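You operate a simulated robot arm through the tools that you are given. There is no shell and no other tool.

You run a simulated two-armed robot. Do the job below in one go: nothing can be reset, and whatever is moved stays where it is left.

## Task
Heat the steel kettle to the temperature printed on the tin of green tea and keep it warm.
Fine: heat key first, then the warm key.

Only the result counts: the job must be done as asked and must still hold three seconds after the hand-in. Knocking over, shifting, dropping, spilling or breaking anything else fails it.

## Robot
Two 7-joint arms with fingered hands on one trunk that stands fixed in place. Base frame: the origin is at the foot of the trunk, x ahead of it, y to its left, z up. Units: m, rad, N and s.
The left shoulder is at [0.07, 0.166, 1.093], the right one opposite. With the tool pointing down near the work surface each hand reaches from about 0.1 to 0.92 m from the base axis, measured 20 degrees to its own side. Payload 4.1 kg a hand.
The TCP of each hand is the grasp point between the finger pads, 0.032 m short of the fingertips. In the tool frame z runs along the fingers and y along their closing line. The gripper opens to 0.108 m. The gripper's body begins 0.038 m behind the TCP. The gripper is a hand of 4 fingers: y runs from the thumb to the fingers, the wrist lies at [-0.016, -0.108, -0.186] in the tool frame, and closing takes about 1.5 s.
Orientation is that of the tool frame in the base frame, as a unit quaternion [w, x, y, z]. With the fingers straight down and the wrist toward the robot, the tool's x, y and z point along [0, 1, 0], [1, 0, 0] and [0, 0, -1] of the base frame.

## Interface
- The arms move only by the tool step_arm. It takes "left_motion", "right_motion" or both (then of equal length, played together; a hand with none holds still); each is a list of rows, each an object (a shift or turn left out is 0, a gripper value left out holds the last) with "translation": the shift along the base's x, y, z in units of 40 mm (1.0 is 40 mm), a list of three; "angular": the turn, a rotation vector about the base's x, y, z in units of 6 degrees (1.0 is 6 degrees), a list of three. In form: [{"translation": [dx, dy, dz], "angular": [ax, ay, az]}, ...]. A call has 1 to 20 rows; each row shifts and turns the commanded pose from where the row before left it. "left_claw" and "right_claw" are, for a hand that has rows, the closure, from 0 (fully open) to 1 (shut), set as the call begins (left out, the last holds). A call with a number of a shift or a turn outside -1 to 1 is refused whole. A row lasts 0.2 s, in which the tool goes at most 0.05 m and 0.15 rad; a call with a longer step from one row to the next is refused whole, and so is a gripper value outside its range. A pose out of reach is approached as far as the arm can. The call stops where the force on the tool passes 40 N (or 10 N more than at its start, if that is more) or the arm is blocked; 0.2 s more then pass. Each finger travels about 0.045 m/s and halts on what it meets, pressing with about 28 N; the grip force reading is that of the motor and also rises with nothing between the fingers. The clock runs only during rows and for 0.2 s after the last one: add rows that do not move to give the fingers time. The reply holds the time, the measured pose of the TCP, the force on the tool along the base axes, the opening and the grip force, in the units named above and with some noise, with the torque about the TCP (base axes, N m) and any sound that the robot's microphone picked up.
- Cameras (640 x 400 px; columns grow to the right, rows downward): "scene" is now at [0.1233, 0.0551, 1.3275]; the picture's right is [0.60, -0.80, 0.00], its down [-0.40, -0.30, -0.87] and it looks along [0.70, 0.52, -0.50] (base axes); focal length 313 px, centre (320, 200). "left" rides on the left gripper at [-0.064, -0.093, -0.131] in its tool frame; the picture's right is [-0.80, -0.28, 0.53], its down [0.55, -0.71, 0.45] and it looks along [0.25, 0.65, 0.72] (tool axes); focal length 247 px, centre (320, 200). "right" rides on the right gripper at [0.064, -0.092, -0.132] in its tool frame; the picture's right is [-0.80, 0.28, -0.53], its down [-0.55, -0.71, 0.45] and it looks along [-0.25, 0.65, 0.72] (tool axes); focal length 247 px, centre (320, 200).
- get_image(camera): a new picture of that camera. It takes no simulated time.
- slide_trunk(by): slides the trunk up (or, below 0, down) by that many m; the arms and the scene camera ride with it, the base frame stays. It gives what a move gives, with no picture.
- curl_fingers(index, middle, ring, thumb_bend, hand): sets how far each is bent, from 0 (flat) to 100 (curled in); at 30 the hand is open as for a grip, at 70 the pads meet at the TCP. One left out holds its place. A second passes; each finger stops where it meets its share of the squeeze, and holds until it gets a number again. A gripper value or a shape takes the hand back. It gives what a move gives, with no picture; readings hold the bend of each and the force on the fingers (four entries, about 0 where the hand has none), thumb and palm.
- preshape(shape, hand): the hand has 4 fingers and takes this shape, open, in about a second: jaw (thumb against the fingers, like two jaws); tri (thumb and two fingers); tip (a fingertip pinch); poke (one finger out to press); point (the index stretched); flat (the hand flat); cup (the hand cupped); fist (a fist). The gripper value then closes the fingers along that shape, each until it touches; the sizes above hold for jaw. It gives what a move gives, with no picture.
- aim_head(pan, tilt): turns the head with the scene camera to pan (to the left, within 1.501 rad either way) and tilt (down, from -0.506 to 1.204), counted from straight ahead of the robot. It gives what a move gives.
- point_at(camera, pixels): for up to 12 pixels [column, row] of the newest picture of that camera ("zoom" is the newest enlarged one), the place [x, y, z] in the base frame of the surface seen there, good to about 0.002 m. It takes no simulated time.
- inspect(camera, box): a new picture of the part [left, top, right, bottom] of that camera's present view, enlarged. It takes no simulated time.
- sign_off(): hands the job in; it is judged then, once.

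Leave the grippers open and the arms clear of the work at the hand-in unless told otherwise.

The tools are called after "Request:" as a command line: name --argument value ..., lists and objects as JSON in quotes. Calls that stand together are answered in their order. step_arm: Moves the arms, as the interface text tells. Its arguments: {"type":"object","properties":{"left_motion":{"type":"array","items":{"type":"object","properties":{"translation":{"type":"array","items":{"type":"number"}},"angular":{"type":"array","items":{"type":"number"}}}}},"left_claw":{"type":"number"},"right_motion":{"type":"array","items":{"type":"object","properties":{"translation":{"type":"array","items":{"type":"number"}},"angular":{"type":"array","items":{"type":"number"}}}}},"right_claw":{"type":"number"}},"required":[]} The other tools are called the same way: slide_trunk (by) slides the trunk up or down; preshape (shape, hand) gives the hand a shape; curl_fingers (index, middle, ring, thumb_bend, hand) moves the fingers one by one; aim_head (pan, tilt) turns the head that bears the scene camera; get_image (camera) takes a picture; point_at (camera, pixels) gives the place of the surface under pixels of a picture; inspect (camera, box) takes an enlarged picture of a part of a camera's view; sign_off () hands the job in.

At the start:

```text
time_s: 0.0
left_tcp_pos: [0.4516, 0.4923, 1.1721]
left_orientation: [0.0, 0.706, 0.708, 0.0]
left_force: [0.7, 0.3, -0.8]
left_moment: [0.0, 0.0, -0.01]
left_finger_gap: 0.1076
left_grasp_force: 0.1
left_shape: jaw
left_bend: [30.0, 30.0, 30.0, 30.0]
left_finger forces: [0.0, 0.0, 0.1, 0.0, 0.0, 0.1]
right_tcp_pos: [0.6046, 0.1063, 1.1868]
right_orientation: [0.0, 0.707, 0.707, 0.0]
right_force: [0.0, -0.2, -0.8]
right_moment: [0.0, -0.01, 0.01]
right_finger_gap: 0.1072
right_grasp_force: 0.0
right_shape: jaw
right_bend: [30.0, 30.0, 30.0, 30.0]
right_finger forces: [0.0, 0.0, 0.0, 0.0, 0.0, 0.1]
trunk travel left (down, up): [-0.6, 0.34]
head pan, tilt: [0.641, 0.518]
```

scene: 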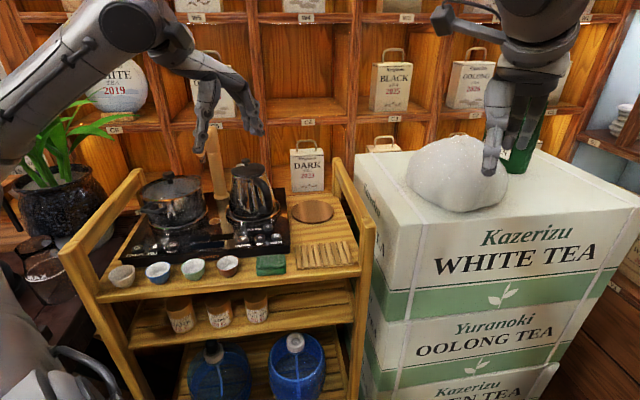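
right: 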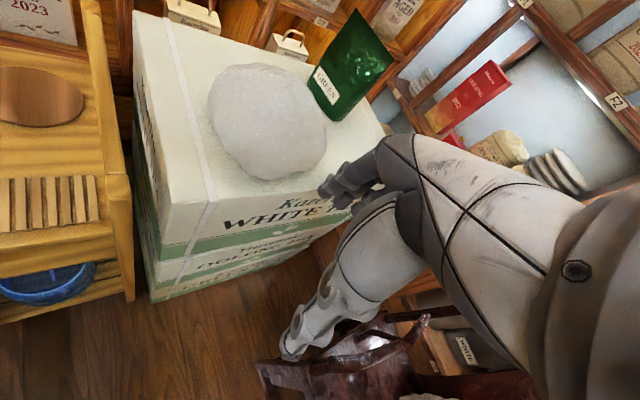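
left: 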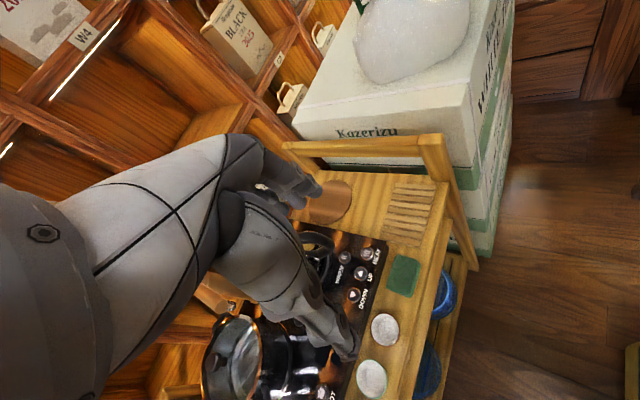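

I see a tea cart with a double hob: a dark glass pot on the left and a steel kettle on the right, with keys in front. I'll enlarge the hob and look around for the green tea tin.

Request:
inspect --camera "scene" --box '[110, 150, 350, 300]'

Request:
inspect --camera "scene" --box '[360, 0, 640, 175]'

Request:
inspect --camera "left" --box '[200, 200, 460, 400]'

Request:
inspect --camera "right" --box '[280, 0, 440, 130]'

```text
2.67 times, centred on (230, 225) of scene
```

zoom: 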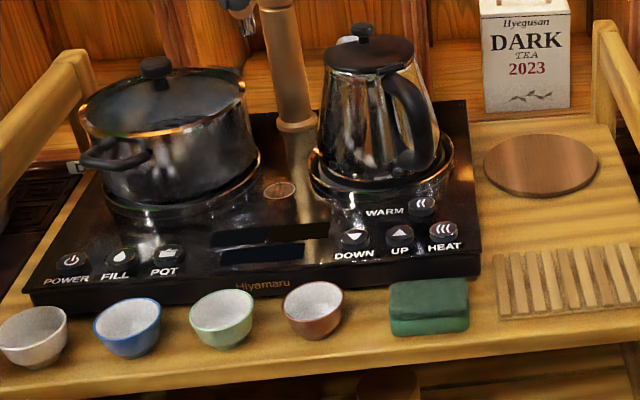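

```text
2.29 times, centred on (500, 88) of scene
```

zoom: 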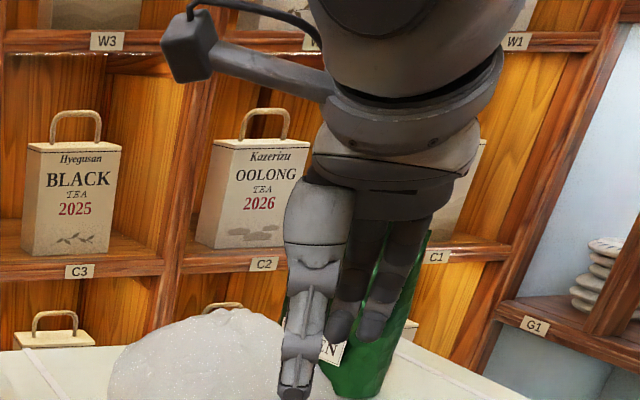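

```text
2.00 times, centred on (330, 300) of left
```

zoom: 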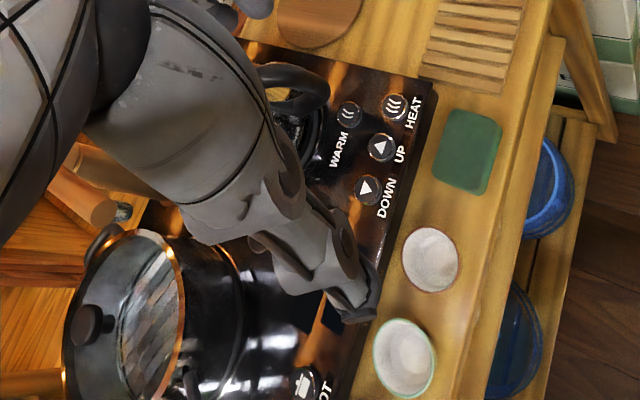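

```text
3.08 times, centred on (360, 65) of right
```

zoom: 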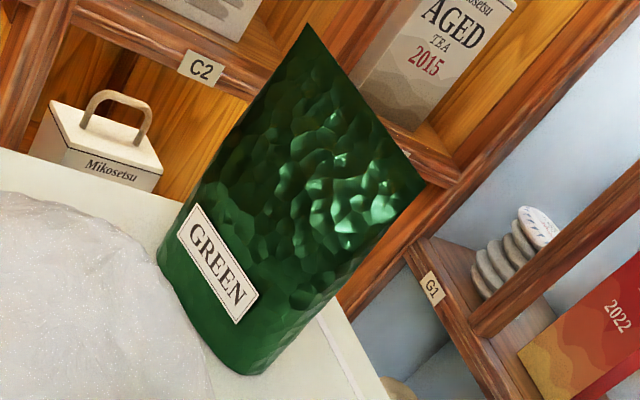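

The keys are POWER, FILL and POT on the left, and DOWN, UP, WARM and HEAT on the right, with a dark display between them. A green tin labelled "GREEN" stands on the crates. I'll zoom in on the label, the containers on the cart's second shelf, and the display.

Request:
inspect --camera "scene" --box '[150, 280, 300, 350]'

Request:
inspect --camera "scene" --box '[450, 60, 570, 190]'

Request:
inspect --camera "right" --box '[310, 40, 360, 110]'

Request:
inspect --camera "scene" --box '[180, 215, 300, 275]'

```text
4.27 times, centred on (225, 315) of scene
```

zoom: 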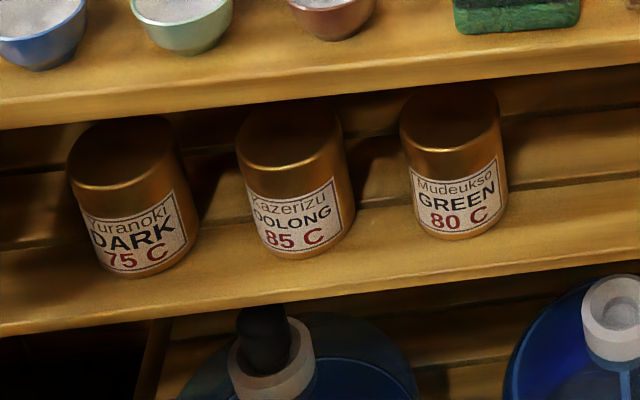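

```text
3.08 times, centred on (510, 125) of scene
```

zoom: 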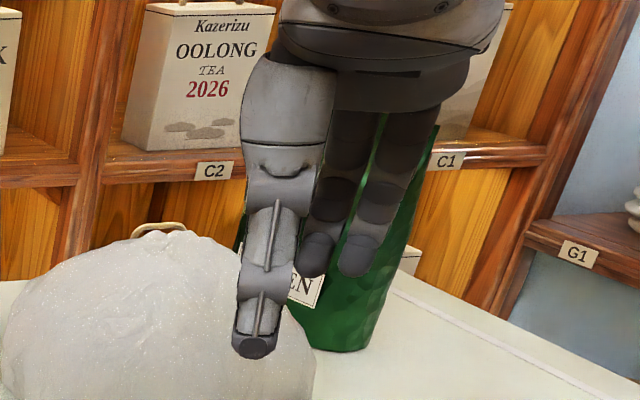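

```text
5.71 times, centred on (335, 75) of right
```

zoom: 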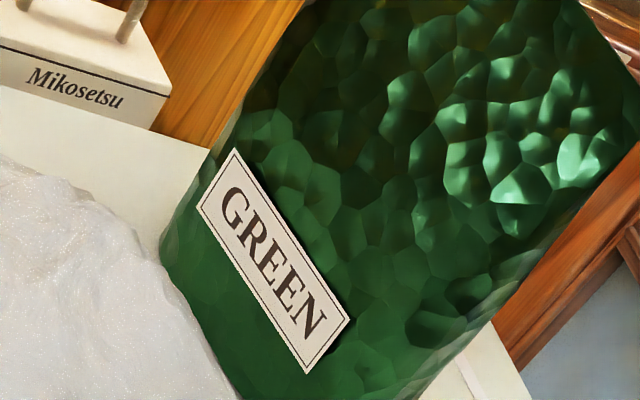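

```text
5.33 times, centred on (240, 245) of scene
```

zoom: 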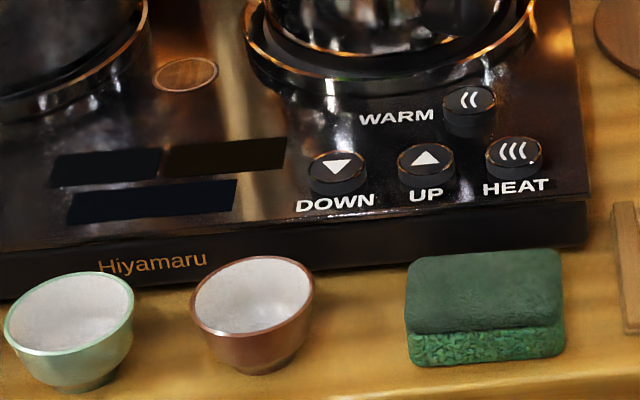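

The tin on the cart's second shelf reads "Mudeukso GREEN 80 C", so the target is 80 C. The display is dark. Next I'll get the key positions from an enlarged view.

Request:
inspect --camera "scene" --box '[110, 190, 300, 290]'

```text
3.37 times, centred on (205, 240) of scene
```

zoom: 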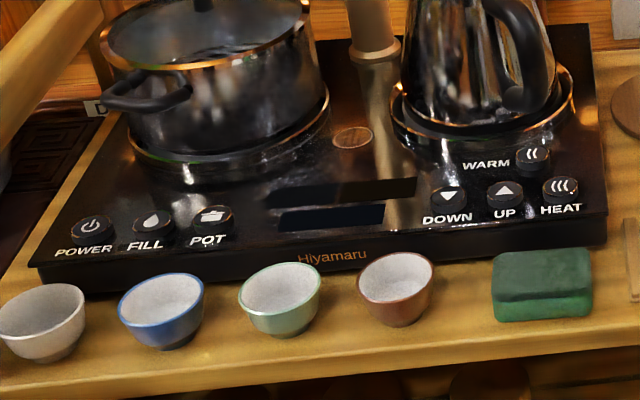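

I'll take the surface positions of the key tops: POWER (91,225), FILL (152,219), POT (212,215), DOWN (448,193), UP (504,188), HEAT (560,185) and WARM (532,155). I'm also sampling the panel, kettle handle and pole to check clearance.

Request:
point_at --camera "zoom" --pixels '[[91, 225], [152, 219], [212, 215], [448, 193], [504, 188], [560, 185], [532, 155], [440, 235], [590, 205], [525, 100], [380, 70], [565, 205]]'

Request:
get_image --camera "scene"

```text
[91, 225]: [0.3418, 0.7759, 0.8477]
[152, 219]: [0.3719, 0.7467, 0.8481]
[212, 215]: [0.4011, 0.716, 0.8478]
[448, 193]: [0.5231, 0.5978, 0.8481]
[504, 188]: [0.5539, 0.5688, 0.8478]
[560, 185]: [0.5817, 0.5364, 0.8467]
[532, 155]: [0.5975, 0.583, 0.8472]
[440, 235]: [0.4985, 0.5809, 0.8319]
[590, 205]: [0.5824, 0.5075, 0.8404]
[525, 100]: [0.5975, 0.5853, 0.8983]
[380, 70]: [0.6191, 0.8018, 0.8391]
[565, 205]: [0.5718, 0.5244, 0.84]
```

```text
taken
```

scene: 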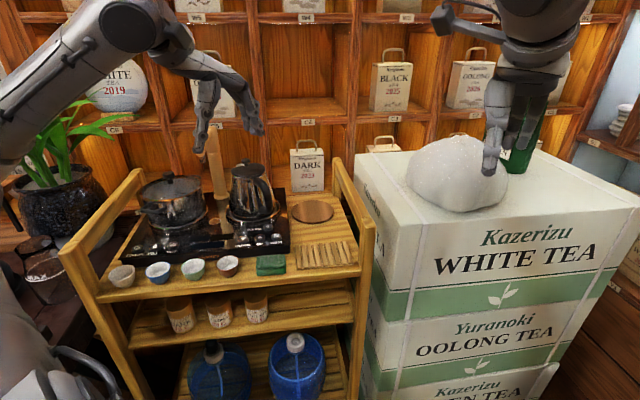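

The key tops sit at about z = 0.848 and the panel is turned about 45°. The kettle's handle hangs close to the WARM key. I'll put the left hand into its poke shape while it's still high and clear.

Request:
preshape --hand "left" --shape "poke"

Request:
get_image --camera "left"

Request:
inspect --camera "scene" --box '[140, 20, 300, 140]'

```text
time_s: 0.9
left_tcp_pos: [0.4517, 0.4919, 1.1722]
left_orientation: [0.0, 0.706, 0.708, 0.0]
left_force: [-0.3, 0.3, 0.2]
left_moment: [0.01, 0.01, -0.01]
left_finger_gap: 0.0003
left_grasp_force: 0.1
left_shape: poke
left_bend: [70.0, 70.0, 99.0, 100.0]
left_finger forces: [0.0, 0.0, 0.0, 0.0, 0.1, 0.0]
right_tcp_pos: [0.6045, 0.1071, 1.1866]
right_orientation: [0.001, 0.708, 0.706, 0.0]
right_force: [-0.4, 0.5, -0.8]
right_moment: [0.01, -0.03, -0.02]
right_finger_gap: 0.1076
right_grasp_force: 0.1
right_shape: jaw
right_bend: [30.0, 30.0, 30.0, 30.0]
right_finger forces: [0.0, 0.0, 0.1, 0.0, 0.0, 0.0]
trunk travel left (down, up): [-0.6, 0.34]
head pan, tilt: [0.641, 0.518]
```

```text
taken
```

left: 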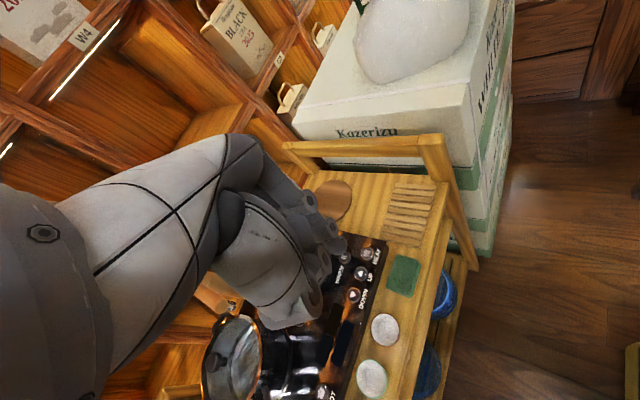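

```text
3.33 times, centred on (220, 80) of scene
```

zoom: 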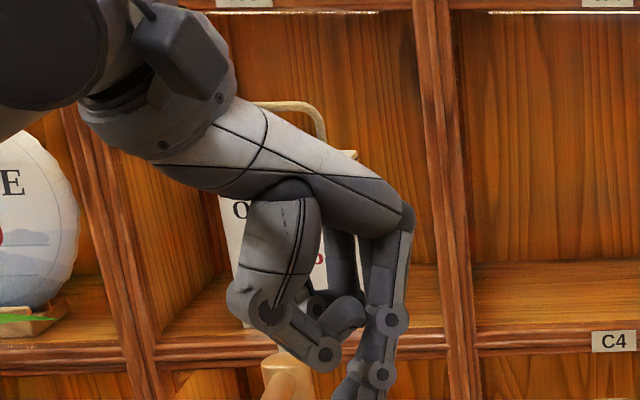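

The bends read [70, 70, 99, 100]. I'll zoom in on the hand to see which fingertip sticks out.

Request:
inspect --camera "left" --box '[200, 140, 400, 340]'

Request:
inspect --camera "scene" --box '[170, 60, 290, 150]'

```text
2.00 times, centred on (300, 240) of left
```

zoom: 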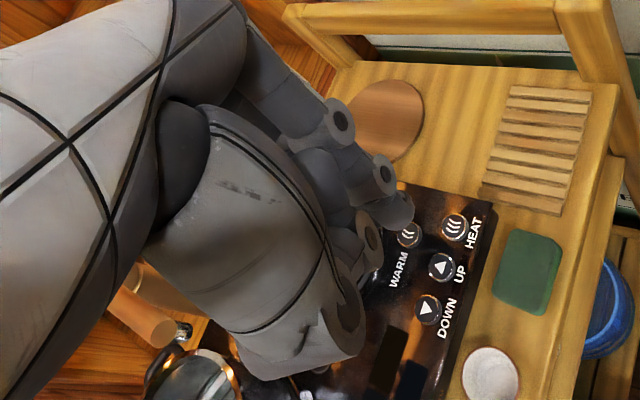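

```text
4.44 times, centred on (230, 105) of scene
```

zoom: 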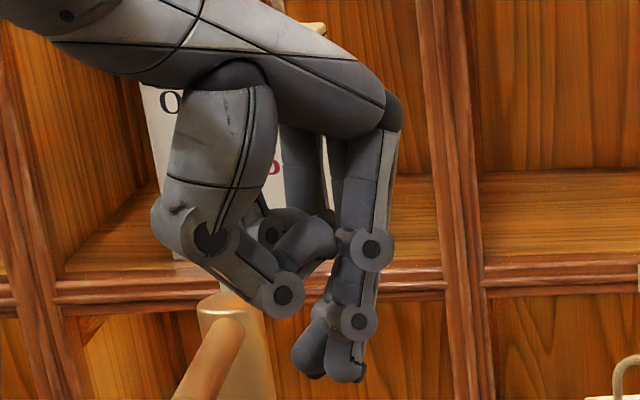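

The index and middle fingers stick out side by side. The keys are only about 42 mm apart, so I'll curl the middle finger in and press with the index alone.

Request:
curl_fingers --hand "left" --middle 100

Request:
inspect --camera "scene" --box '[170, 60, 290, 150]'

Request:
inspect --camera "left" --box '[200, 140, 400, 340]'

```text
time_s: 1.9
left_tcp_pos: [0.4526, 0.493, 1.1729]
left_orientation: [0.0, 0.708, 0.707, 0.0]
left_force: [-0.6, -0.5, 0.3]
left_moment: [-0.03, 0.01, -0.02]
left_finger_gap: 0.0338
left_grasp_force: 0.1
left_shape: fingers
left_bend: [70.0, 100.0, 99.0, 100.0]
left_finger forces: [0.0, 0.0, 0.0, 0.1, 0.0, 0.0]
right_tcp_pos: [0.6046, 0.1087, 1.1884]
right_orientation: [0.0, 0.706, 0.708, 0.0]
right_force: [0.2, -0.7, 0.5]
right_moment: [0.0, 0.01, -0.01]
right_finger_gap: 0.1078
right_grasp_force: 0.1
right_shape: jaw
right_bend: [30.0, 30.0, 30.0, 30.0]
right_finger forces: [0.0, 0.0, 0.0, 0.1, 0.0, 0.0]
trunk travel left (down, up): [-0.6, 0.34]
head pan, tilt: [0.641, 0.518]
```

```text
4.44 times, centred on (230, 105) of scene
```

zoom: 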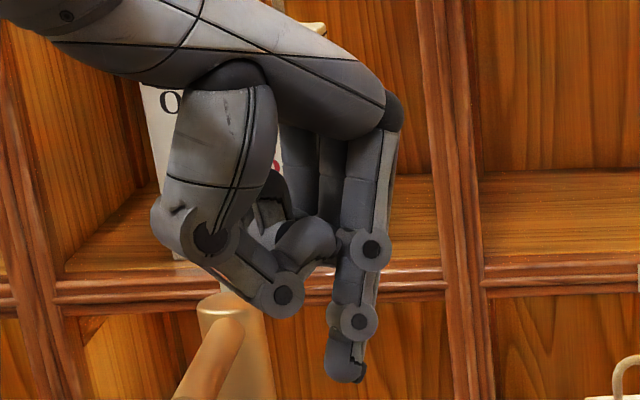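

```text
2.00 times, centred on (300, 240) of left
```

zoom: 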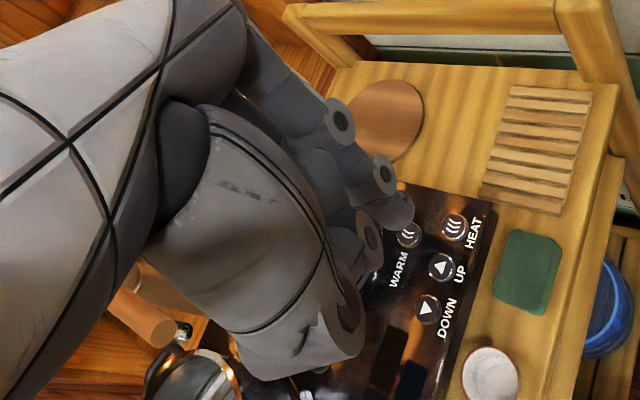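

The index finger is alone now. I'll take a fresh scene picture and read the fingertip position near scene pixel (236,143), plus a few points around the hand.

Request:
inspect --camera "scene" --box '[200, 90, 280, 150]'

```text
6.67 times, centred on (240, 120) of scene
```

zoom: 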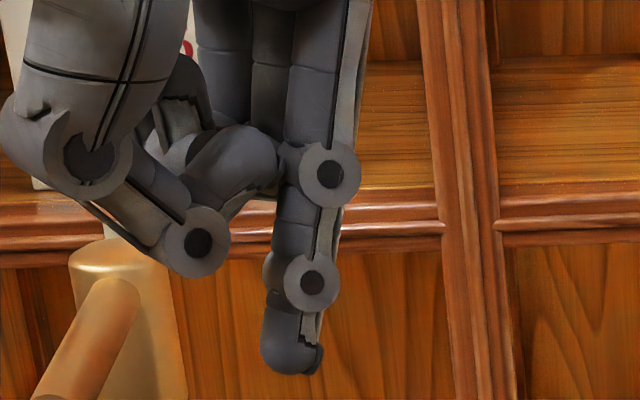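

Request:
point_at --camera "zoom" --pixels '[[290, 370], [285, 350], [312, 358], [268, 350], [312, 283], [330, 175], [198, 243], [275, 270], [320, 350], [190, 275], [110, 270], [95, 160]]'

```text
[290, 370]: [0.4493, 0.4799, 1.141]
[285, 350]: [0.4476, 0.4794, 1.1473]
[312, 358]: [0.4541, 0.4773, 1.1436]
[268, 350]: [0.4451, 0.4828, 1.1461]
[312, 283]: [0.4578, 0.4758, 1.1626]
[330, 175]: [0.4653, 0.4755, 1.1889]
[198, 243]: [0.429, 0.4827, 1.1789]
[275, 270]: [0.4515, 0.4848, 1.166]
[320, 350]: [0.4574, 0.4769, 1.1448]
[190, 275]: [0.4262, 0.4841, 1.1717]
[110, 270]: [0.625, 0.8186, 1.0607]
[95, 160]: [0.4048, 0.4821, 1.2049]
```

The fingertip is about 32 mm below the TCP, and about 9 mm off it along −y. Now I'll zoom in on the kettle handle, the WARM key and the cups to check clearance.

Request:
inspect --camera "scene" --box '[220, 155, 300, 255]'

```text
4.00 times, centred on (260, 205) of scene
```

zoom: 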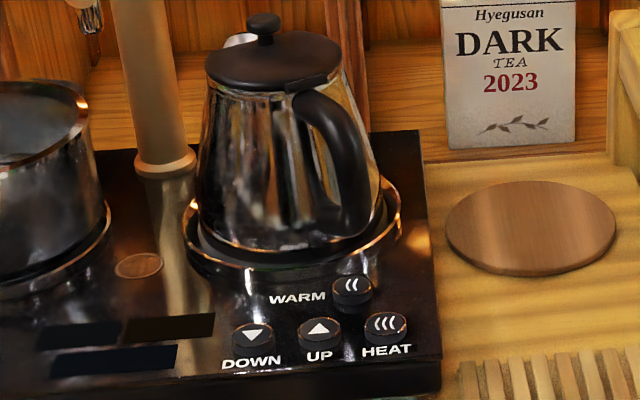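

Request:
point_at --camera "zoom" --pixels '[[310, 105], [350, 130], [362, 170], [355, 215], [330, 225], [352, 285], [300, 262], [345, 260], [385, 235], [265, 22], [290, 240], [225, 95]]'

Request:
inspect --camera "scene" --box '[100, 220, 300, 290]'

```text
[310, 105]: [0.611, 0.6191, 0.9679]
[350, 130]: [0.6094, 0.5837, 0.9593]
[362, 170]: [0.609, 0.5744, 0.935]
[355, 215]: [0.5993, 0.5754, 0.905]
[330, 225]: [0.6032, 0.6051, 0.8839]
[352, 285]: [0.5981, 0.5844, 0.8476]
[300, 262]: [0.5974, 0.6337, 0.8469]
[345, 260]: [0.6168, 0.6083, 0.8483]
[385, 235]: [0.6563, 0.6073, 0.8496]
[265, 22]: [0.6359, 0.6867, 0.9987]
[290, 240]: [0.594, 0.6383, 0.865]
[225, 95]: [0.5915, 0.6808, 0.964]
```

```text
3.20 times, centred on (200, 255) of scene
```

zoom: 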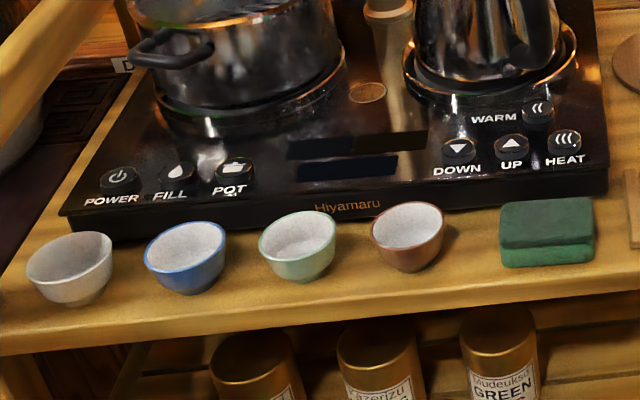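

The kettle handle overhangs the WARM key, with its underside at about z = 0.89. A straight-down poke would hit it, so I'll need a slanted finger. First I'll measure the cups, sponge and rail for clearance.

Request:
point_at --camera "zoom" --pixels '[[65, 238], [110, 240], [187, 225], [298, 220], [408, 206], [370, 215], [548, 207], [505, 215], [590, 200], [120, 174], [180, 174], [30, 140]]'

Request:
preshape --hand "left" --shape "point"

Request:
get_image --camera "scene"

Request:
get_image --camera "left"

```text
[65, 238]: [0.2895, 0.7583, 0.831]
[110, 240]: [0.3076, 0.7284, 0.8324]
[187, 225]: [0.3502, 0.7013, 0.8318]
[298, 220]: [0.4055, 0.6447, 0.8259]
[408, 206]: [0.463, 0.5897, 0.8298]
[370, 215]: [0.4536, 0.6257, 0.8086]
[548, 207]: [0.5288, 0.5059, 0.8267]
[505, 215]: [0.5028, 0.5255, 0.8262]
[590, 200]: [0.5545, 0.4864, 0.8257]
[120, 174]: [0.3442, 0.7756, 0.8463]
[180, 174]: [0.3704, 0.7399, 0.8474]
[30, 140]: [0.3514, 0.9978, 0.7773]
```

```text
time_s: 2.8
left_tcp_pos: [0.4514, 0.4927, 1.1722]
left_orientation: [0.0, 0.707, 0.707, 0.001]
left_force: [-0.2, 0.1, 0.4]
left_moment: [0.02, 0.0, -0.01]
left_finger_gap: 0.0001
left_grasp_force: 0.1
left_shape: point
left_bend: [19.0, 100.0, 100.0, 97.0]
left_finger forces: [0.1, 0.0, 0.1, 0.1, 0.1, 0.0]
right_tcp_pos: [0.6062, 0.1078, 1.1864]
right_orientation: [-0.001, 0.707, 0.707, 0.001]
right_force: [0.9, 0.4, 0.0]
right_moment: [0.0, 0.03, 0.03]
right_finger_gap: 0.1073
right_grasp_force: 0.0
right_shape: jaw
right_bend: [30.0, 30.0, 30.0, 30.0]
right_finger forces: [0.0, 0.1, 0.1, 0.0, 0.1, 0.0]
trunk travel left (down, up): [-0.6, 0.34]
head pan, tilt: [0.641, 0.518]
```

```text
taken
```

scene: 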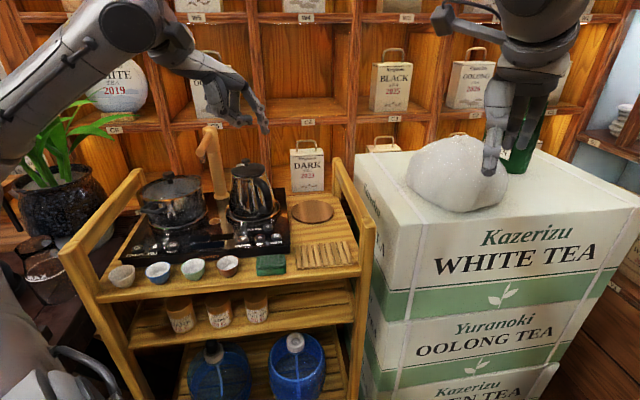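

```text
taken
```

left: 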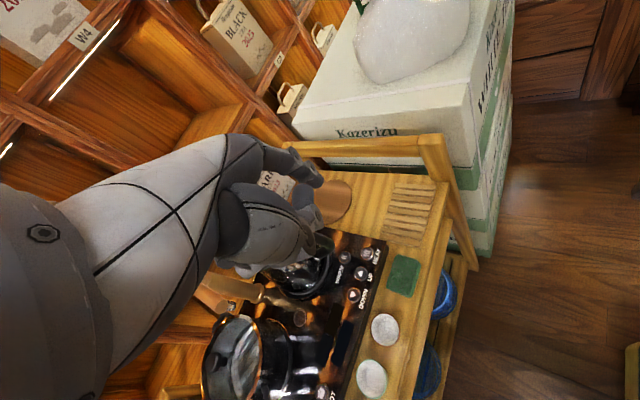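

The cups and sponge are all below z = 0.833, lower than the key tops, so that's fine. I'll zoom in on the pointing hand to locate its tip.

Request:
inspect --camera "scene" --box '[190, 60, 290, 140]'

```text
5.00 times, centred on (240, 100) of scene
```

zoom: 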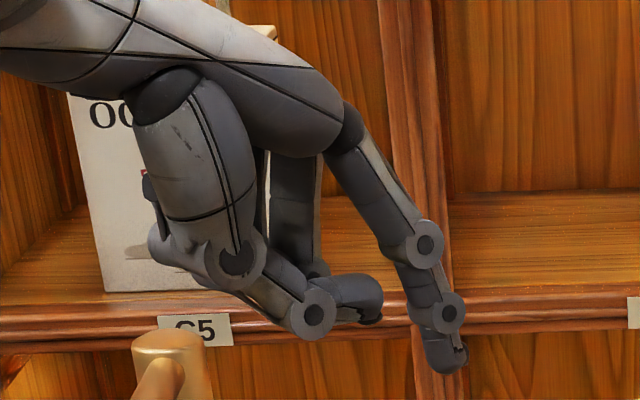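

Request:
point_at --camera "zoom" --pixels '[[440, 365], [465, 365], [440, 345], [448, 312], [425, 245], [350, 130], [314, 315], [355, 300], [375, 320], [240, 260], [300, 335], [240, 180]]'

```text
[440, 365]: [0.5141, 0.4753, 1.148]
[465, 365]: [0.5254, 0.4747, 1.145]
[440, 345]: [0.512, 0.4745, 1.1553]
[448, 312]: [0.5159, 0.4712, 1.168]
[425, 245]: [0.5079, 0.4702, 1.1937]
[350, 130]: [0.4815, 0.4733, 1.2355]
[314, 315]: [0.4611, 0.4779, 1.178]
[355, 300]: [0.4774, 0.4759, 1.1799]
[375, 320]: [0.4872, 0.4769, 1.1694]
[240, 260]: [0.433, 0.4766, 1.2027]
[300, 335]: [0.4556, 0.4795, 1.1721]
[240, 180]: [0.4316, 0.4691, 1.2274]
```

In the point shape the fingertip sits about +70 mm x, −10 mm y and −29 mm z from the TCP, leaning about 24° forward. Now I'll measure the cart's left and right rails and the dark display.

Request:
get_image --camera "scene"

Request:
point_at --camera "scene" --pixels '[[64, 255], [100, 215], [135, 175], [85, 290], [145, 190], [335, 160], [370, 222], [350, 190], [173, 185], [148, 205], [216, 150], [207, 130]]'

```text
taken
```

scene: 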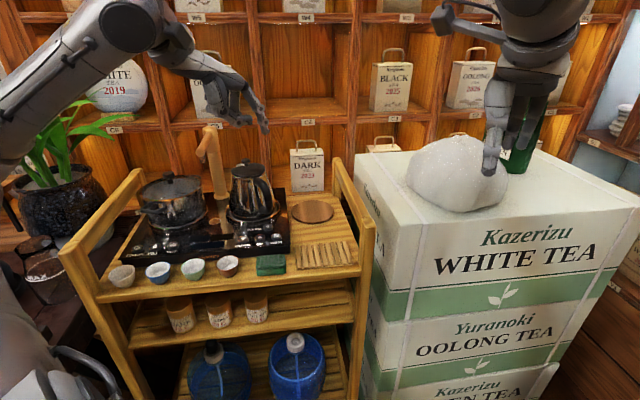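

```text
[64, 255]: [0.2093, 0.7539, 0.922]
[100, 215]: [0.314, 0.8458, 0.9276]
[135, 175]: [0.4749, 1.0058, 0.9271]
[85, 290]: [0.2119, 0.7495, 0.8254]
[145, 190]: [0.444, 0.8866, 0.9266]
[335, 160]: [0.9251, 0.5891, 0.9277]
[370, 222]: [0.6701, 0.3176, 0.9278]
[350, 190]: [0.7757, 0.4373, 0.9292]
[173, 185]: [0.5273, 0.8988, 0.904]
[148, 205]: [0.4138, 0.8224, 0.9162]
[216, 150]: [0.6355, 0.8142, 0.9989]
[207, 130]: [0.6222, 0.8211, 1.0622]
```

The left rail runs close to the POWER key with its top at z = 0.93. For POWER I'll bring the hand in from the cart front, pointing at about 75° azimuth, away from the rail. First I'll move at the current height while turning 75°.

Request:
step_arm --left_motion '[{"translation": [-0.262, 0.42, 0], "angular": [0, 0, 0.9615]}, {"translation": [-0.262, 0.42, 0], "angular": [0, 0, 0.9615]}, {"translation": [-0.262, 0.42, 0], "angular": [0, 0, 0.9615]}, {"translation": [-0.262, 0.42, 0], "angular": [0, 0, 0.9615]}, {"translation": [-0.262, 0.42, 0], "angular": [0, 0, 0.9615]}, {"translation": [-0.262, 0.42, 0], "angular": [0, 0, 0.9615]}, {"translation": [-0.262, 0.42, 0], "angular": [0, 0, 0.9615]}, {"translation": [-0.262, 0.42, 0], "angular": [0, 0, 0.9615]}, {"translation": [-0.262, 0.42, 0], "angular": [0, 0, 0.9615]}, {"translation": [-0.262, 0.42, 0], "angular": [0, 0, 0.9615]}, {"translation": [-0.262, 0.42, 0], "angular": [0, 0, 0.9615]}, {"translation": [-0.262, 0.42, 0], "angular": [0, 0, 0.9615]}, {"translation": [-0.262, 0.42, 0], "angular": [0, 0, 0.9615]}]'

Request:
get_image --camera "scene"

Request:
get_image --camera "left"

```text
time_s: 5.6
left_tcp_pos: [0.3142, 0.7117, 1.1718]
left_orientation: [-0.001, 0.129, 0.992, 0.0]
left_force: [-0.8, 0.0, 0.1]
left_moment: [-0.01, 0.02, 0.0]
left_finger_gap: 0.0
left_grasp_force: 0.0
left_shape: point
left_bend: [19.0, 100.0, 100.0, 97.0]
left_finger forces: [0.1, 0.1, 0.0, 0.0, 0.0, 0.0]
right_tcp_pos: [0.6053, 0.1074, 1.1881]
right_orientation: [0.0, 0.707, 0.707, -0.001]
right_force: [0.1, -0.2, -0.6]
right_moment: [0.01, 0.0, 0.0]
right_finger_gap: 0.1076
right_grasp_force: 0.1
right_shape: jaw
right_bend: [30.0, 30.0, 30.0, 30.0]
right_finger forces: [0.1, 0.0, 0.0, 0.0, 0.1, 0.1]
trunk travel left (down, up): [-0.6, 0.34]
head pan, tilt: [0.641, 0.518]
```

```text
taken
```

scene: 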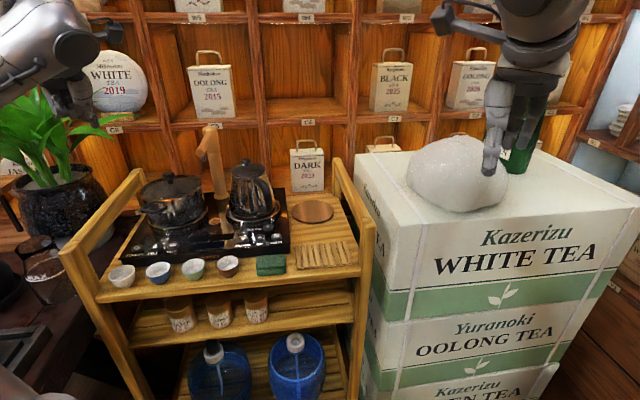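

```text
taken
```

left: 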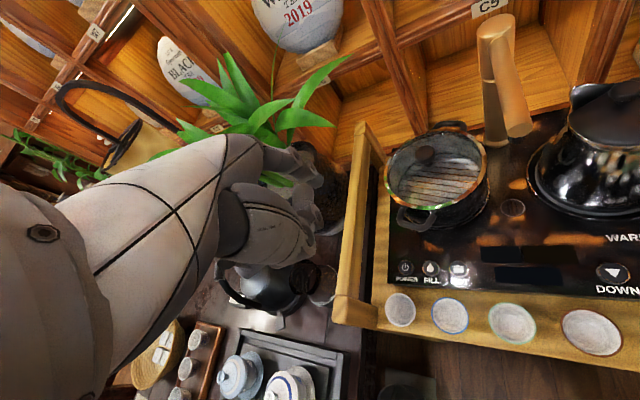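

The scene shows the tip near (90,125). I'll zoom in to check the tip position and where the plant leaves are.

Request:
inspect --camera "scene" --box '[40, 60, 140, 140]'

```text
5.00 times, centred on (90, 100) of scene
```

zoom: 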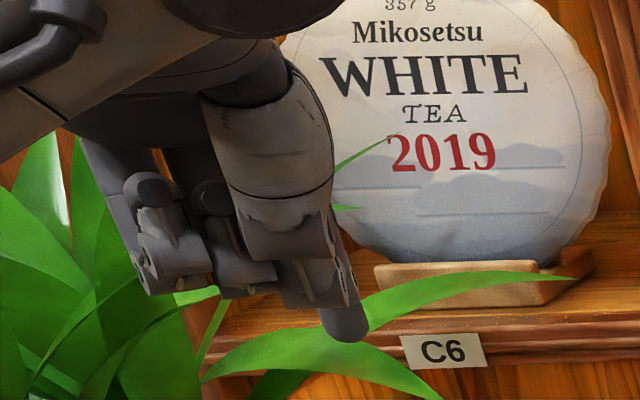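

Request:
point_at --camera "zoom" --pixels '[[345, 335], [345, 315], [330, 325], [362, 325], [150, 280], [310, 300], [400, 290], [300, 350], [200, 297], [60, 300], [350, 200], [350, 295]]'

```text
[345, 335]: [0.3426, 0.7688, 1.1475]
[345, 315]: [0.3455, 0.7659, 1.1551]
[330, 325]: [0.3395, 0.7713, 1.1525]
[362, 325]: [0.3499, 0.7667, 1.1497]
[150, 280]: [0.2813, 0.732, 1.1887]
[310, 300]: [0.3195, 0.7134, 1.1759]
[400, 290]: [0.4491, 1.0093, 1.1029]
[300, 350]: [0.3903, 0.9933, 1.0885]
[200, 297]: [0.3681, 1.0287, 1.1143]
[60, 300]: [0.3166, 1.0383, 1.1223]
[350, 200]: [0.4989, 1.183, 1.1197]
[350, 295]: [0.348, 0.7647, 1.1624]
```

The tip is at about (0.344, 0.776, 1.144), right above POWER at (0.343, 0.776), and the leaves are well behind it at y ≥ 0.99. I'll lower to about 70 mm above the key.

Request:
step_arm --left_motion '[{"translation": [0, 0, -0.92]}, {"translation": [0, 0, -0.92]}, {"translation": [0, 0, -0.92]}, {"translation": [0, 0, -0.92]}, {"translation": [0, 0, -0.92]}, {"translation": [0, 0, -0.92]}]'

Request:
get_image --camera "scene"

Request:
get_image --camera "left"

Request:
inspect --camera "scene" --box '[70, 160, 230, 280]'

```text
time_s: 7.0
left_tcp_pos: [0.3144, 0.713, 0.9512]
left_orientation: [-0.001, 0.131, 0.991, -0.001]
left_force: [0.3, -0.2, 0.7]
left_moment: [0.0, -0.02, 0.0]
left_finger_gap: 0.0001
left_grasp_force: 0.1
left_shape: point
left_bend: [19.0, 100.0, 100.0, 97.0]
left_finger forces: [0.0, 0.0, 0.0, 0.0, 0.0, 0.0]
right_tcp_pos: [0.6048, 0.1083, 1.1867]
right_orientation: [0.0, 0.706, 0.708, 0.0]
right_force: [0.4, 0.1, -0.4]
right_moment: [0.0, 0.0, 0.01]
right_finger_gap: 0.1076
right_grasp_force: 0.1
right_shape: jaw
right_bend: [30.0, 30.0, 30.0, 30.0]
right_finger forces: [0.0, 0.0, 0.0, 0.0, 0.0, 0.0]
trunk travel left (down, up): [-0.6, 0.34]
head pan, tilt: [0.641, 0.518]
```

```text
taken
```

scene: 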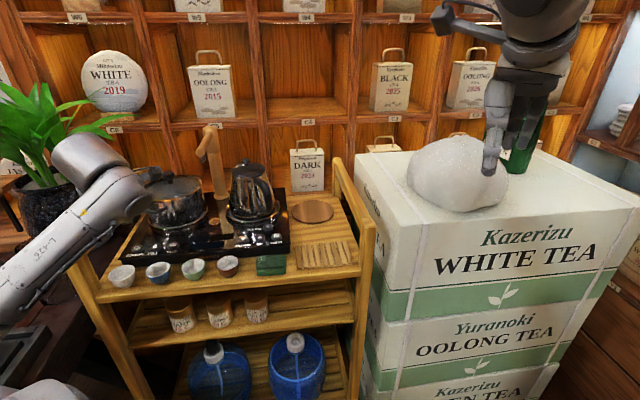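

```text
taken
```

left: 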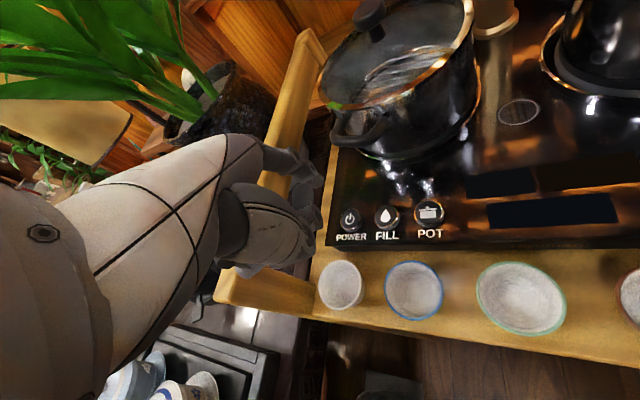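

```text
3.33 times, centred on (150, 220) of scene
```

zoom: 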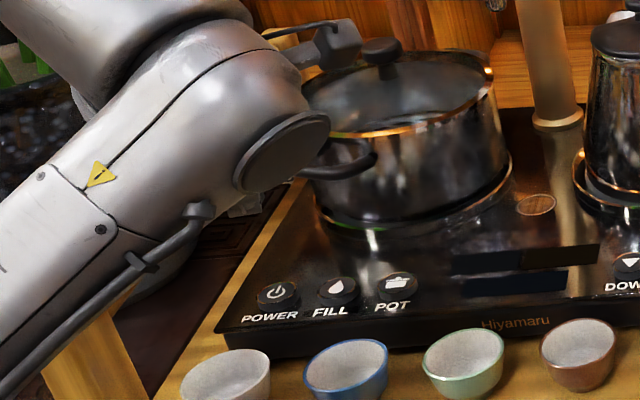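

In the left view the tip at (316,185) and the POWER key at (350,218) match my prediction for a tip straight above the key. I'll lower to just above it and then press in small steps.

Request:
step_arm --left_motion '[{"translation": [0, 0, -0.55]}, {"translation": [0, 0, -0.55]}, {"translation": [0, 0, -0.5]}]'

Request:
inspect --camera "left" --box '[240, 120, 440, 260]'

```text
time_s: 7.8
left_tcp_pos: [0.3158, 0.7095, 0.8857]
left_orientation: [0.0, 0.13, 0.991, -0.001]
left_force: [0.4, -0.1, -0.1]
left_moment: [0.01, 0.04, 0.04]
left_finger_gap: 0.0001
left_grasp_force: 0.1
left_shape: point
left_bend: [19.0, 100.0, 100.0, 97.0]
left_finger forces: [0.0, 0.1, 0.0, 0.1, 0.0, 0.1]
right_tcp_pos: [0.6044, 0.1083, 1.1862]
right_orientation: [0.0, 0.707, 0.707, 0.0]
right_force: [0.8, 0.0, -1.2]
right_moment: [0.02, -0.02, -0.01]
right_finger_gap: 0.1076
right_grasp_force: 0.0
right_shape: jaw
right_bend: [30.0, 30.0, 30.0, 30.0]
right_finger forces: [0.0, 0.0, 0.0, 0.1, 0.0, 0.0]
trunk travel left (down, up): [-0.6, 0.34]
head pan, tilt: [0.641, 0.518]
```

```text
2.86 times, centred on (340, 190) of left
```

zoom: 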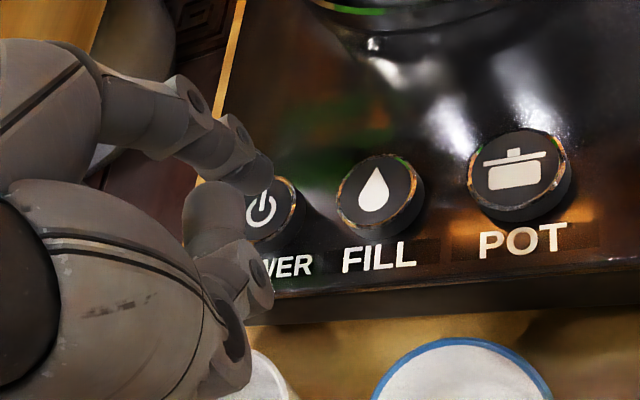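

The tip is about 9 mm above POWER and slightly past its centre. I'll shift back 3 mm and press down in 2 mm steps, watching force and sound.

Request:
step_arm --left_motion '[{"translation": [-0.02, -0.07, -0.05]}, {"translation": [0, 0, -0.05]}, {"translation": [0, 0, -0.05]}, {"translation": [0, 0, -0.05]}, {"translation": [0, 0, -0.05]}]'

Request:
inspect --camera "scene" --box '[180, 215, 300, 275]'

Request:
inspect --camera "left" --box '[240, 120, 440, 260]'

```text
time_s: 9.0
left_tcp_pos: [0.3146, 0.707, 0.8774]
left_orientation: [0.0, 0.131, 0.991, 0.0]
left_force: [0.0, 0.1, 0.2]
left_moment: [0.0, 0.02, -0.01]
left_finger_gap: 0.0
left_grasp_force: 0.0
left_shape: point
left_bend: [19.0, 100.0, 100.0, 97.0]
left_finger forces: [0.1, 0.0, 0.0, 0.1, 0.0, 0.1]
right_tcp_pos: [0.6054, 0.1083, 1.1874]
right_orientation: [0.0, 0.706, 0.708, 0.0]
right_force: [-0.3, 0.3, 0.4]
right_moment: [-0.02, 0.01, 0.02]
right_finger_gap: 0.1076
right_grasp_force: 0.0
right_shape: jaw
right_bend: [30.0, 30.0, 30.0, 30.0]
right_finger forces: [0.0, 0.0, 0.0, 0.0, 0.0, 0.0]
trunk travel left (down, up): [-0.6, 0.34]
head pan, tilt: [0.641, 0.518]
```

```text
5.33 times, centred on (240, 245) of scene
```

zoom: 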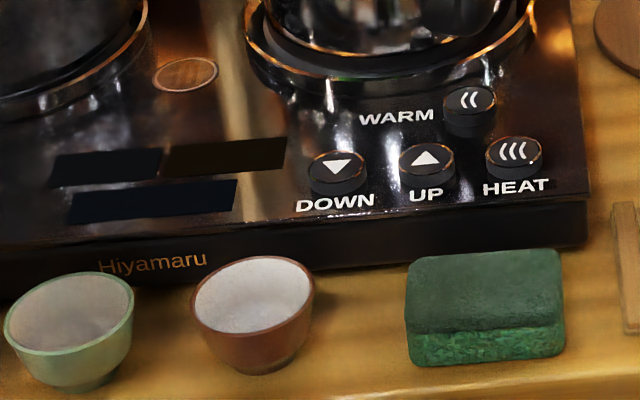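

```text
2.86 times, centred on (340, 190) of left
```

zoom: 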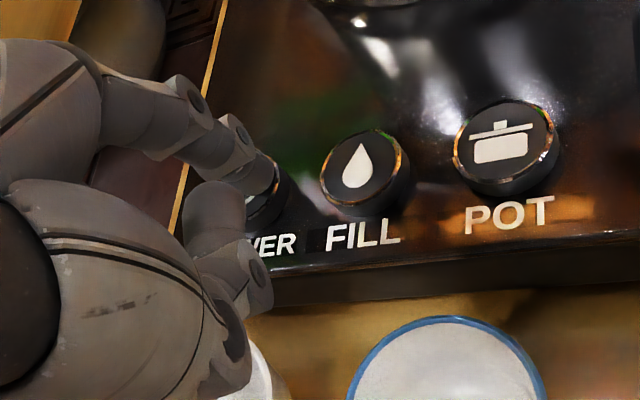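

There's no contact yet. I'll keep pressing in small steps.

Request:
step_arm --left_motion '[{"translation": [0, 0, -0.04]}, {"translation": [0, 0, -0.04]}, {"translation": [0, 0, -0.04]}]'

Request:
inspect --camera "scene" --box '[180, 215, 300, 275]'

```text
time_s: 9.8
left_tcp_pos: [0.3147, 0.7081, 0.8728]
left_orientation: [0.0, 0.13, 0.991, 0.001]
left_force: [-0.2, 0.1, 1.8]
left_moment: [0.09, -0.06, 0.02]
left_finger_gap: 0.0003
left_grasp_force: 0.0
left_shape: point
left_bend: [19.0, 100.0, 100.0, 97.0]
left_finger forces: [2.0, 0.0, 0.0, 0.1, 0.0, 0.0]
right_tcp_pos: [0.6048, 0.1071, 1.1876]
right_orientation: [0.0, 0.707, 0.708, -0.001]
right_force: [0.0, -0.2, 0.1]
right_moment: [-0.04, 0.02, 0.01]
right_finger_gap: 0.1076
right_grasp_force: 0.1
right_shape: jaw
right_bend: [30.0, 30.0, 30.0, 30.0]
right_finger forces: [0.1, 0.1, 0.0, 0.0, 0.1, 0.1]
trunk travel left (down, up): [-0.6, 0.34]
head pan, tilt: [0.641, 0.518]
heard: click
```

```text
5.33 times, centred on (240, 245) of scene
```

zoom: 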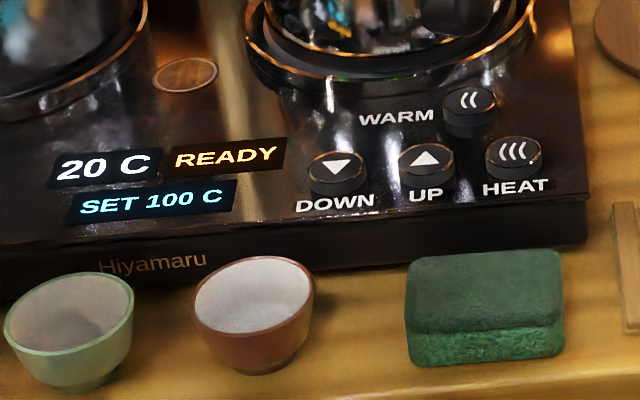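

I heard a click, and the display now reads "20 C READY, SET 100 C". Power is on, and I need SET 80. I'll lift 110 mm, then move toward DOWN while turning back to a 15° heading.

Request:
step_arm --left_motion '[{"translation": [0, 0, 0.5]}, {"translation": [0, 0, 0.75]}, {"translation": [0, 0, 0.75]}, {"translation": [0, 0, 0.75]}, {"translation": [0.341, -0.298, 0], "angular": [0, 0, -1]}, {"translation": [0.341, -0.298, 0], "angular": [0, 0, -1]}, {"translation": [0.341, -0.298, 0], "angular": [0, 0, -1]}, {"translation": [0.341, -0.298, 0], "angular": [0, 0, -1]}, {"translation": [0.341, -0.298, 0], "angular": [0, 0, -1]}, {"translation": [0.341, -0.298, 0], "angular": [0, 0, -1]}, {"translation": [0.341, -0.298, 0], "angular": [0, 0, -1]}, {"translation": [0.341, -0.298, 0], "angular": [0, 0, -1]}, {"translation": [0.341, -0.298, 0], "angular": [0, 0, -1]}, {"translation": [0.341, -0.298, 0], "angular": [0, 0, -1]}]'

Request:
get_image --camera "scene"

Request:
get_image --camera "left"

```text
time_s: 12.8
left_tcp_pos: [0.4511, 0.5881, 0.9827]
left_orientation: [0.001, 0.609, 0.793, 0.001]
left_force: [0.6, 0.0, 0.8]
left_moment: [-0.02, 0.01, 0.03]
left_finger_gap: 0.0001
left_grasp_force: 0.1
left_shape: point
left_bend: [19.0, 100.0, 100.0, 97.0]
left_finger forces: [0.0, 0.1, 0.1, 0.1, 0.1, 0.0]
right_tcp_pos: [0.6051, 0.107, 1.1873]
right_orientation: [-0.001, 0.707, 0.707, 0.0]
right_force: [-0.4, 0.0, 1.6]
right_moment: [0.01, 0.01, 0.01]
right_finger_gap: 0.1075
right_grasp_force: 0.1
right_shape: jaw
right_bend: [30.0, 30.0, 30.0, 30.0]
right_finger forces: [0.0, 0.1, 0.0, 0.1, 0.0, 0.0]
trunk travel left (down, up): [-0.6, 0.34]
head pan, tilt: [0.641, 0.518]
```

```text
taken
```

scene: 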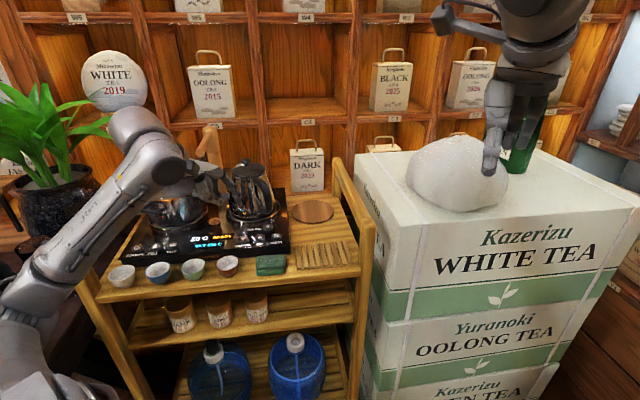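

```text
taken
```

left: 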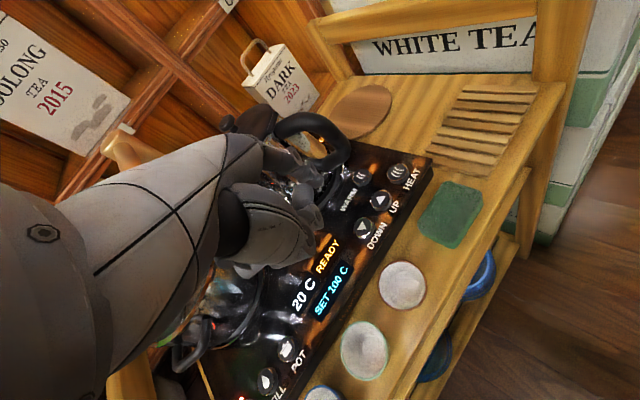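

The scene shows the forearm passing near the cart's left rail, around (100,215). I'll measure how high it is before lowering, and check the tip position over DOWN.

Request:
point_at --camera "scene" --pixels '[[40, 275], [60, 255], [80, 235], [100, 215], [130, 195], [160, 185], [30, 320], [90, 270], [110, 235], [150, 130], [185, 185], [75, 270]]'

Request:
inspect --camera "scene" --box '[180, 150, 300, 270]'

Request:
inspect --camera "scene" --box '[0, 100, 240, 330]'

```text
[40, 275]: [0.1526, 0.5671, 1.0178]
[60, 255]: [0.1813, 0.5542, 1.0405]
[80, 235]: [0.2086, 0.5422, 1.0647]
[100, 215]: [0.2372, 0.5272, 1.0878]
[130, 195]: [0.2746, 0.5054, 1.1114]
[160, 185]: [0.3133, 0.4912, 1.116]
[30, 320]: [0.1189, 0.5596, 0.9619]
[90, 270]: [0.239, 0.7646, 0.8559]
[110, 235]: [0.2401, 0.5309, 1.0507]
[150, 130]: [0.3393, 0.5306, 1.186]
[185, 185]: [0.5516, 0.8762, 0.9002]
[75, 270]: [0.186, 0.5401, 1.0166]
```

```text
3.33 times, centred on (240, 210) of scene
```

zoom: 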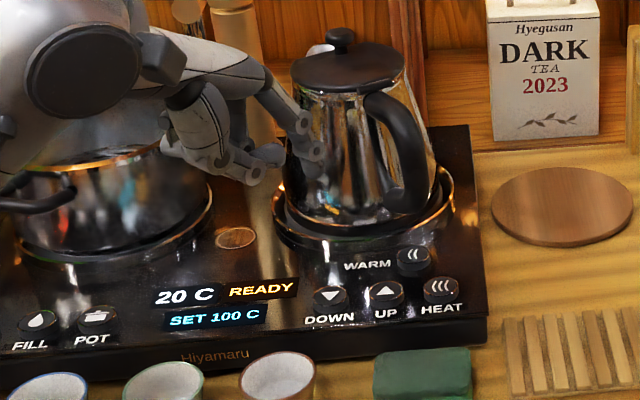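

```text
1.74 times, centred on (120, 215) of scene
```

zoom: 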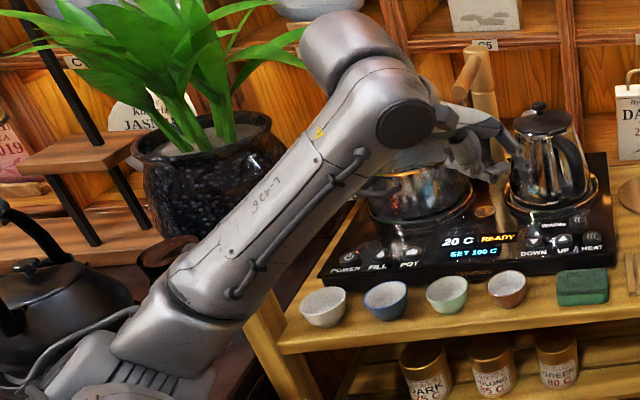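

The forearm is clear of the rail: it sits at y ≈ 0.55 and the rail's front end is at y ≈ 0.75. I'll look left with the head to see what's under the elbow before lowering.

Request:
aim_head --pan 1.25 --tilt 0.75

Request:
get_image --camera "scene"

```text
time_s: 13.8
left_tcp_pos: [0.4501, 0.588, 0.9826]
left_orientation: [-0.001, 0.608, 0.794, 0.0]
left_force: [0.6, 0.5, -0.3]
left_moment: [0.02, 0.0, 0.02]
left_finger_gap: 0.0002
left_grasp_force: 0.1
left_shape: point
left_bend: [19.0, 100.0, 100.0, 97.0]
left_finger forces: [0.0, 0.0, 0.0, 0.1, 0.0, 0.0]
right_tcp_pos: [0.6048, 0.1065, 1.1871]
right_orientation: [0.0, 0.706, 0.708, 0.001]
right_force: [0.0, 0.4, -0.6]
right_moment: [-0.02, 0.0, 0.01]
right_finger_gap: 0.1075
right_grasp_force: 0.0
right_shape: jaw
right_bend: [30.0, 30.0, 30.0, 30.0]
right_finger forces: [0.1, 0.0, 0.0, 0.0, 0.0, 0.0]
trunk travel left (down, up): [-0.6, 0.34]
head pan, tilt: [1.25, 0.75]
```

```text
taken
```

scene: 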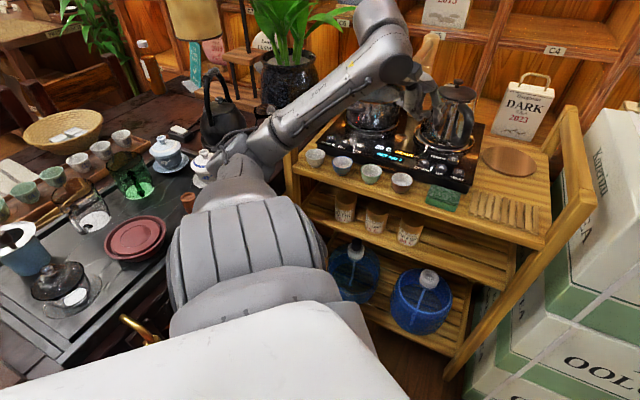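

A tea table stands to the left of the elbow. I'll measure the nearest table items and the elbow itself.

Request:
point_at --camera "scene" --pixels '[[200, 157], [168, 140], [187, 200], [220, 110], [240, 170], [205, 205], [230, 240], [180, 250], [150, 210], [225, 175], [175, 290], [250, 200]]'

```text
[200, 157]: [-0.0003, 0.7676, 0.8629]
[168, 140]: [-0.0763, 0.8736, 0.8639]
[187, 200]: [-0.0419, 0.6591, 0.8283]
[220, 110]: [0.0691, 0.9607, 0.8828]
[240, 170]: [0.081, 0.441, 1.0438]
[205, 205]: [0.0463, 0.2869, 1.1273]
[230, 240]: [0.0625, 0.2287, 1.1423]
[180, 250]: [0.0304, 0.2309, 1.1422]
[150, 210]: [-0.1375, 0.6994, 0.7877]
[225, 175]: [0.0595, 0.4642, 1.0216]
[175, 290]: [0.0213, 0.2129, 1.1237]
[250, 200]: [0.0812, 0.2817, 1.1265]
```

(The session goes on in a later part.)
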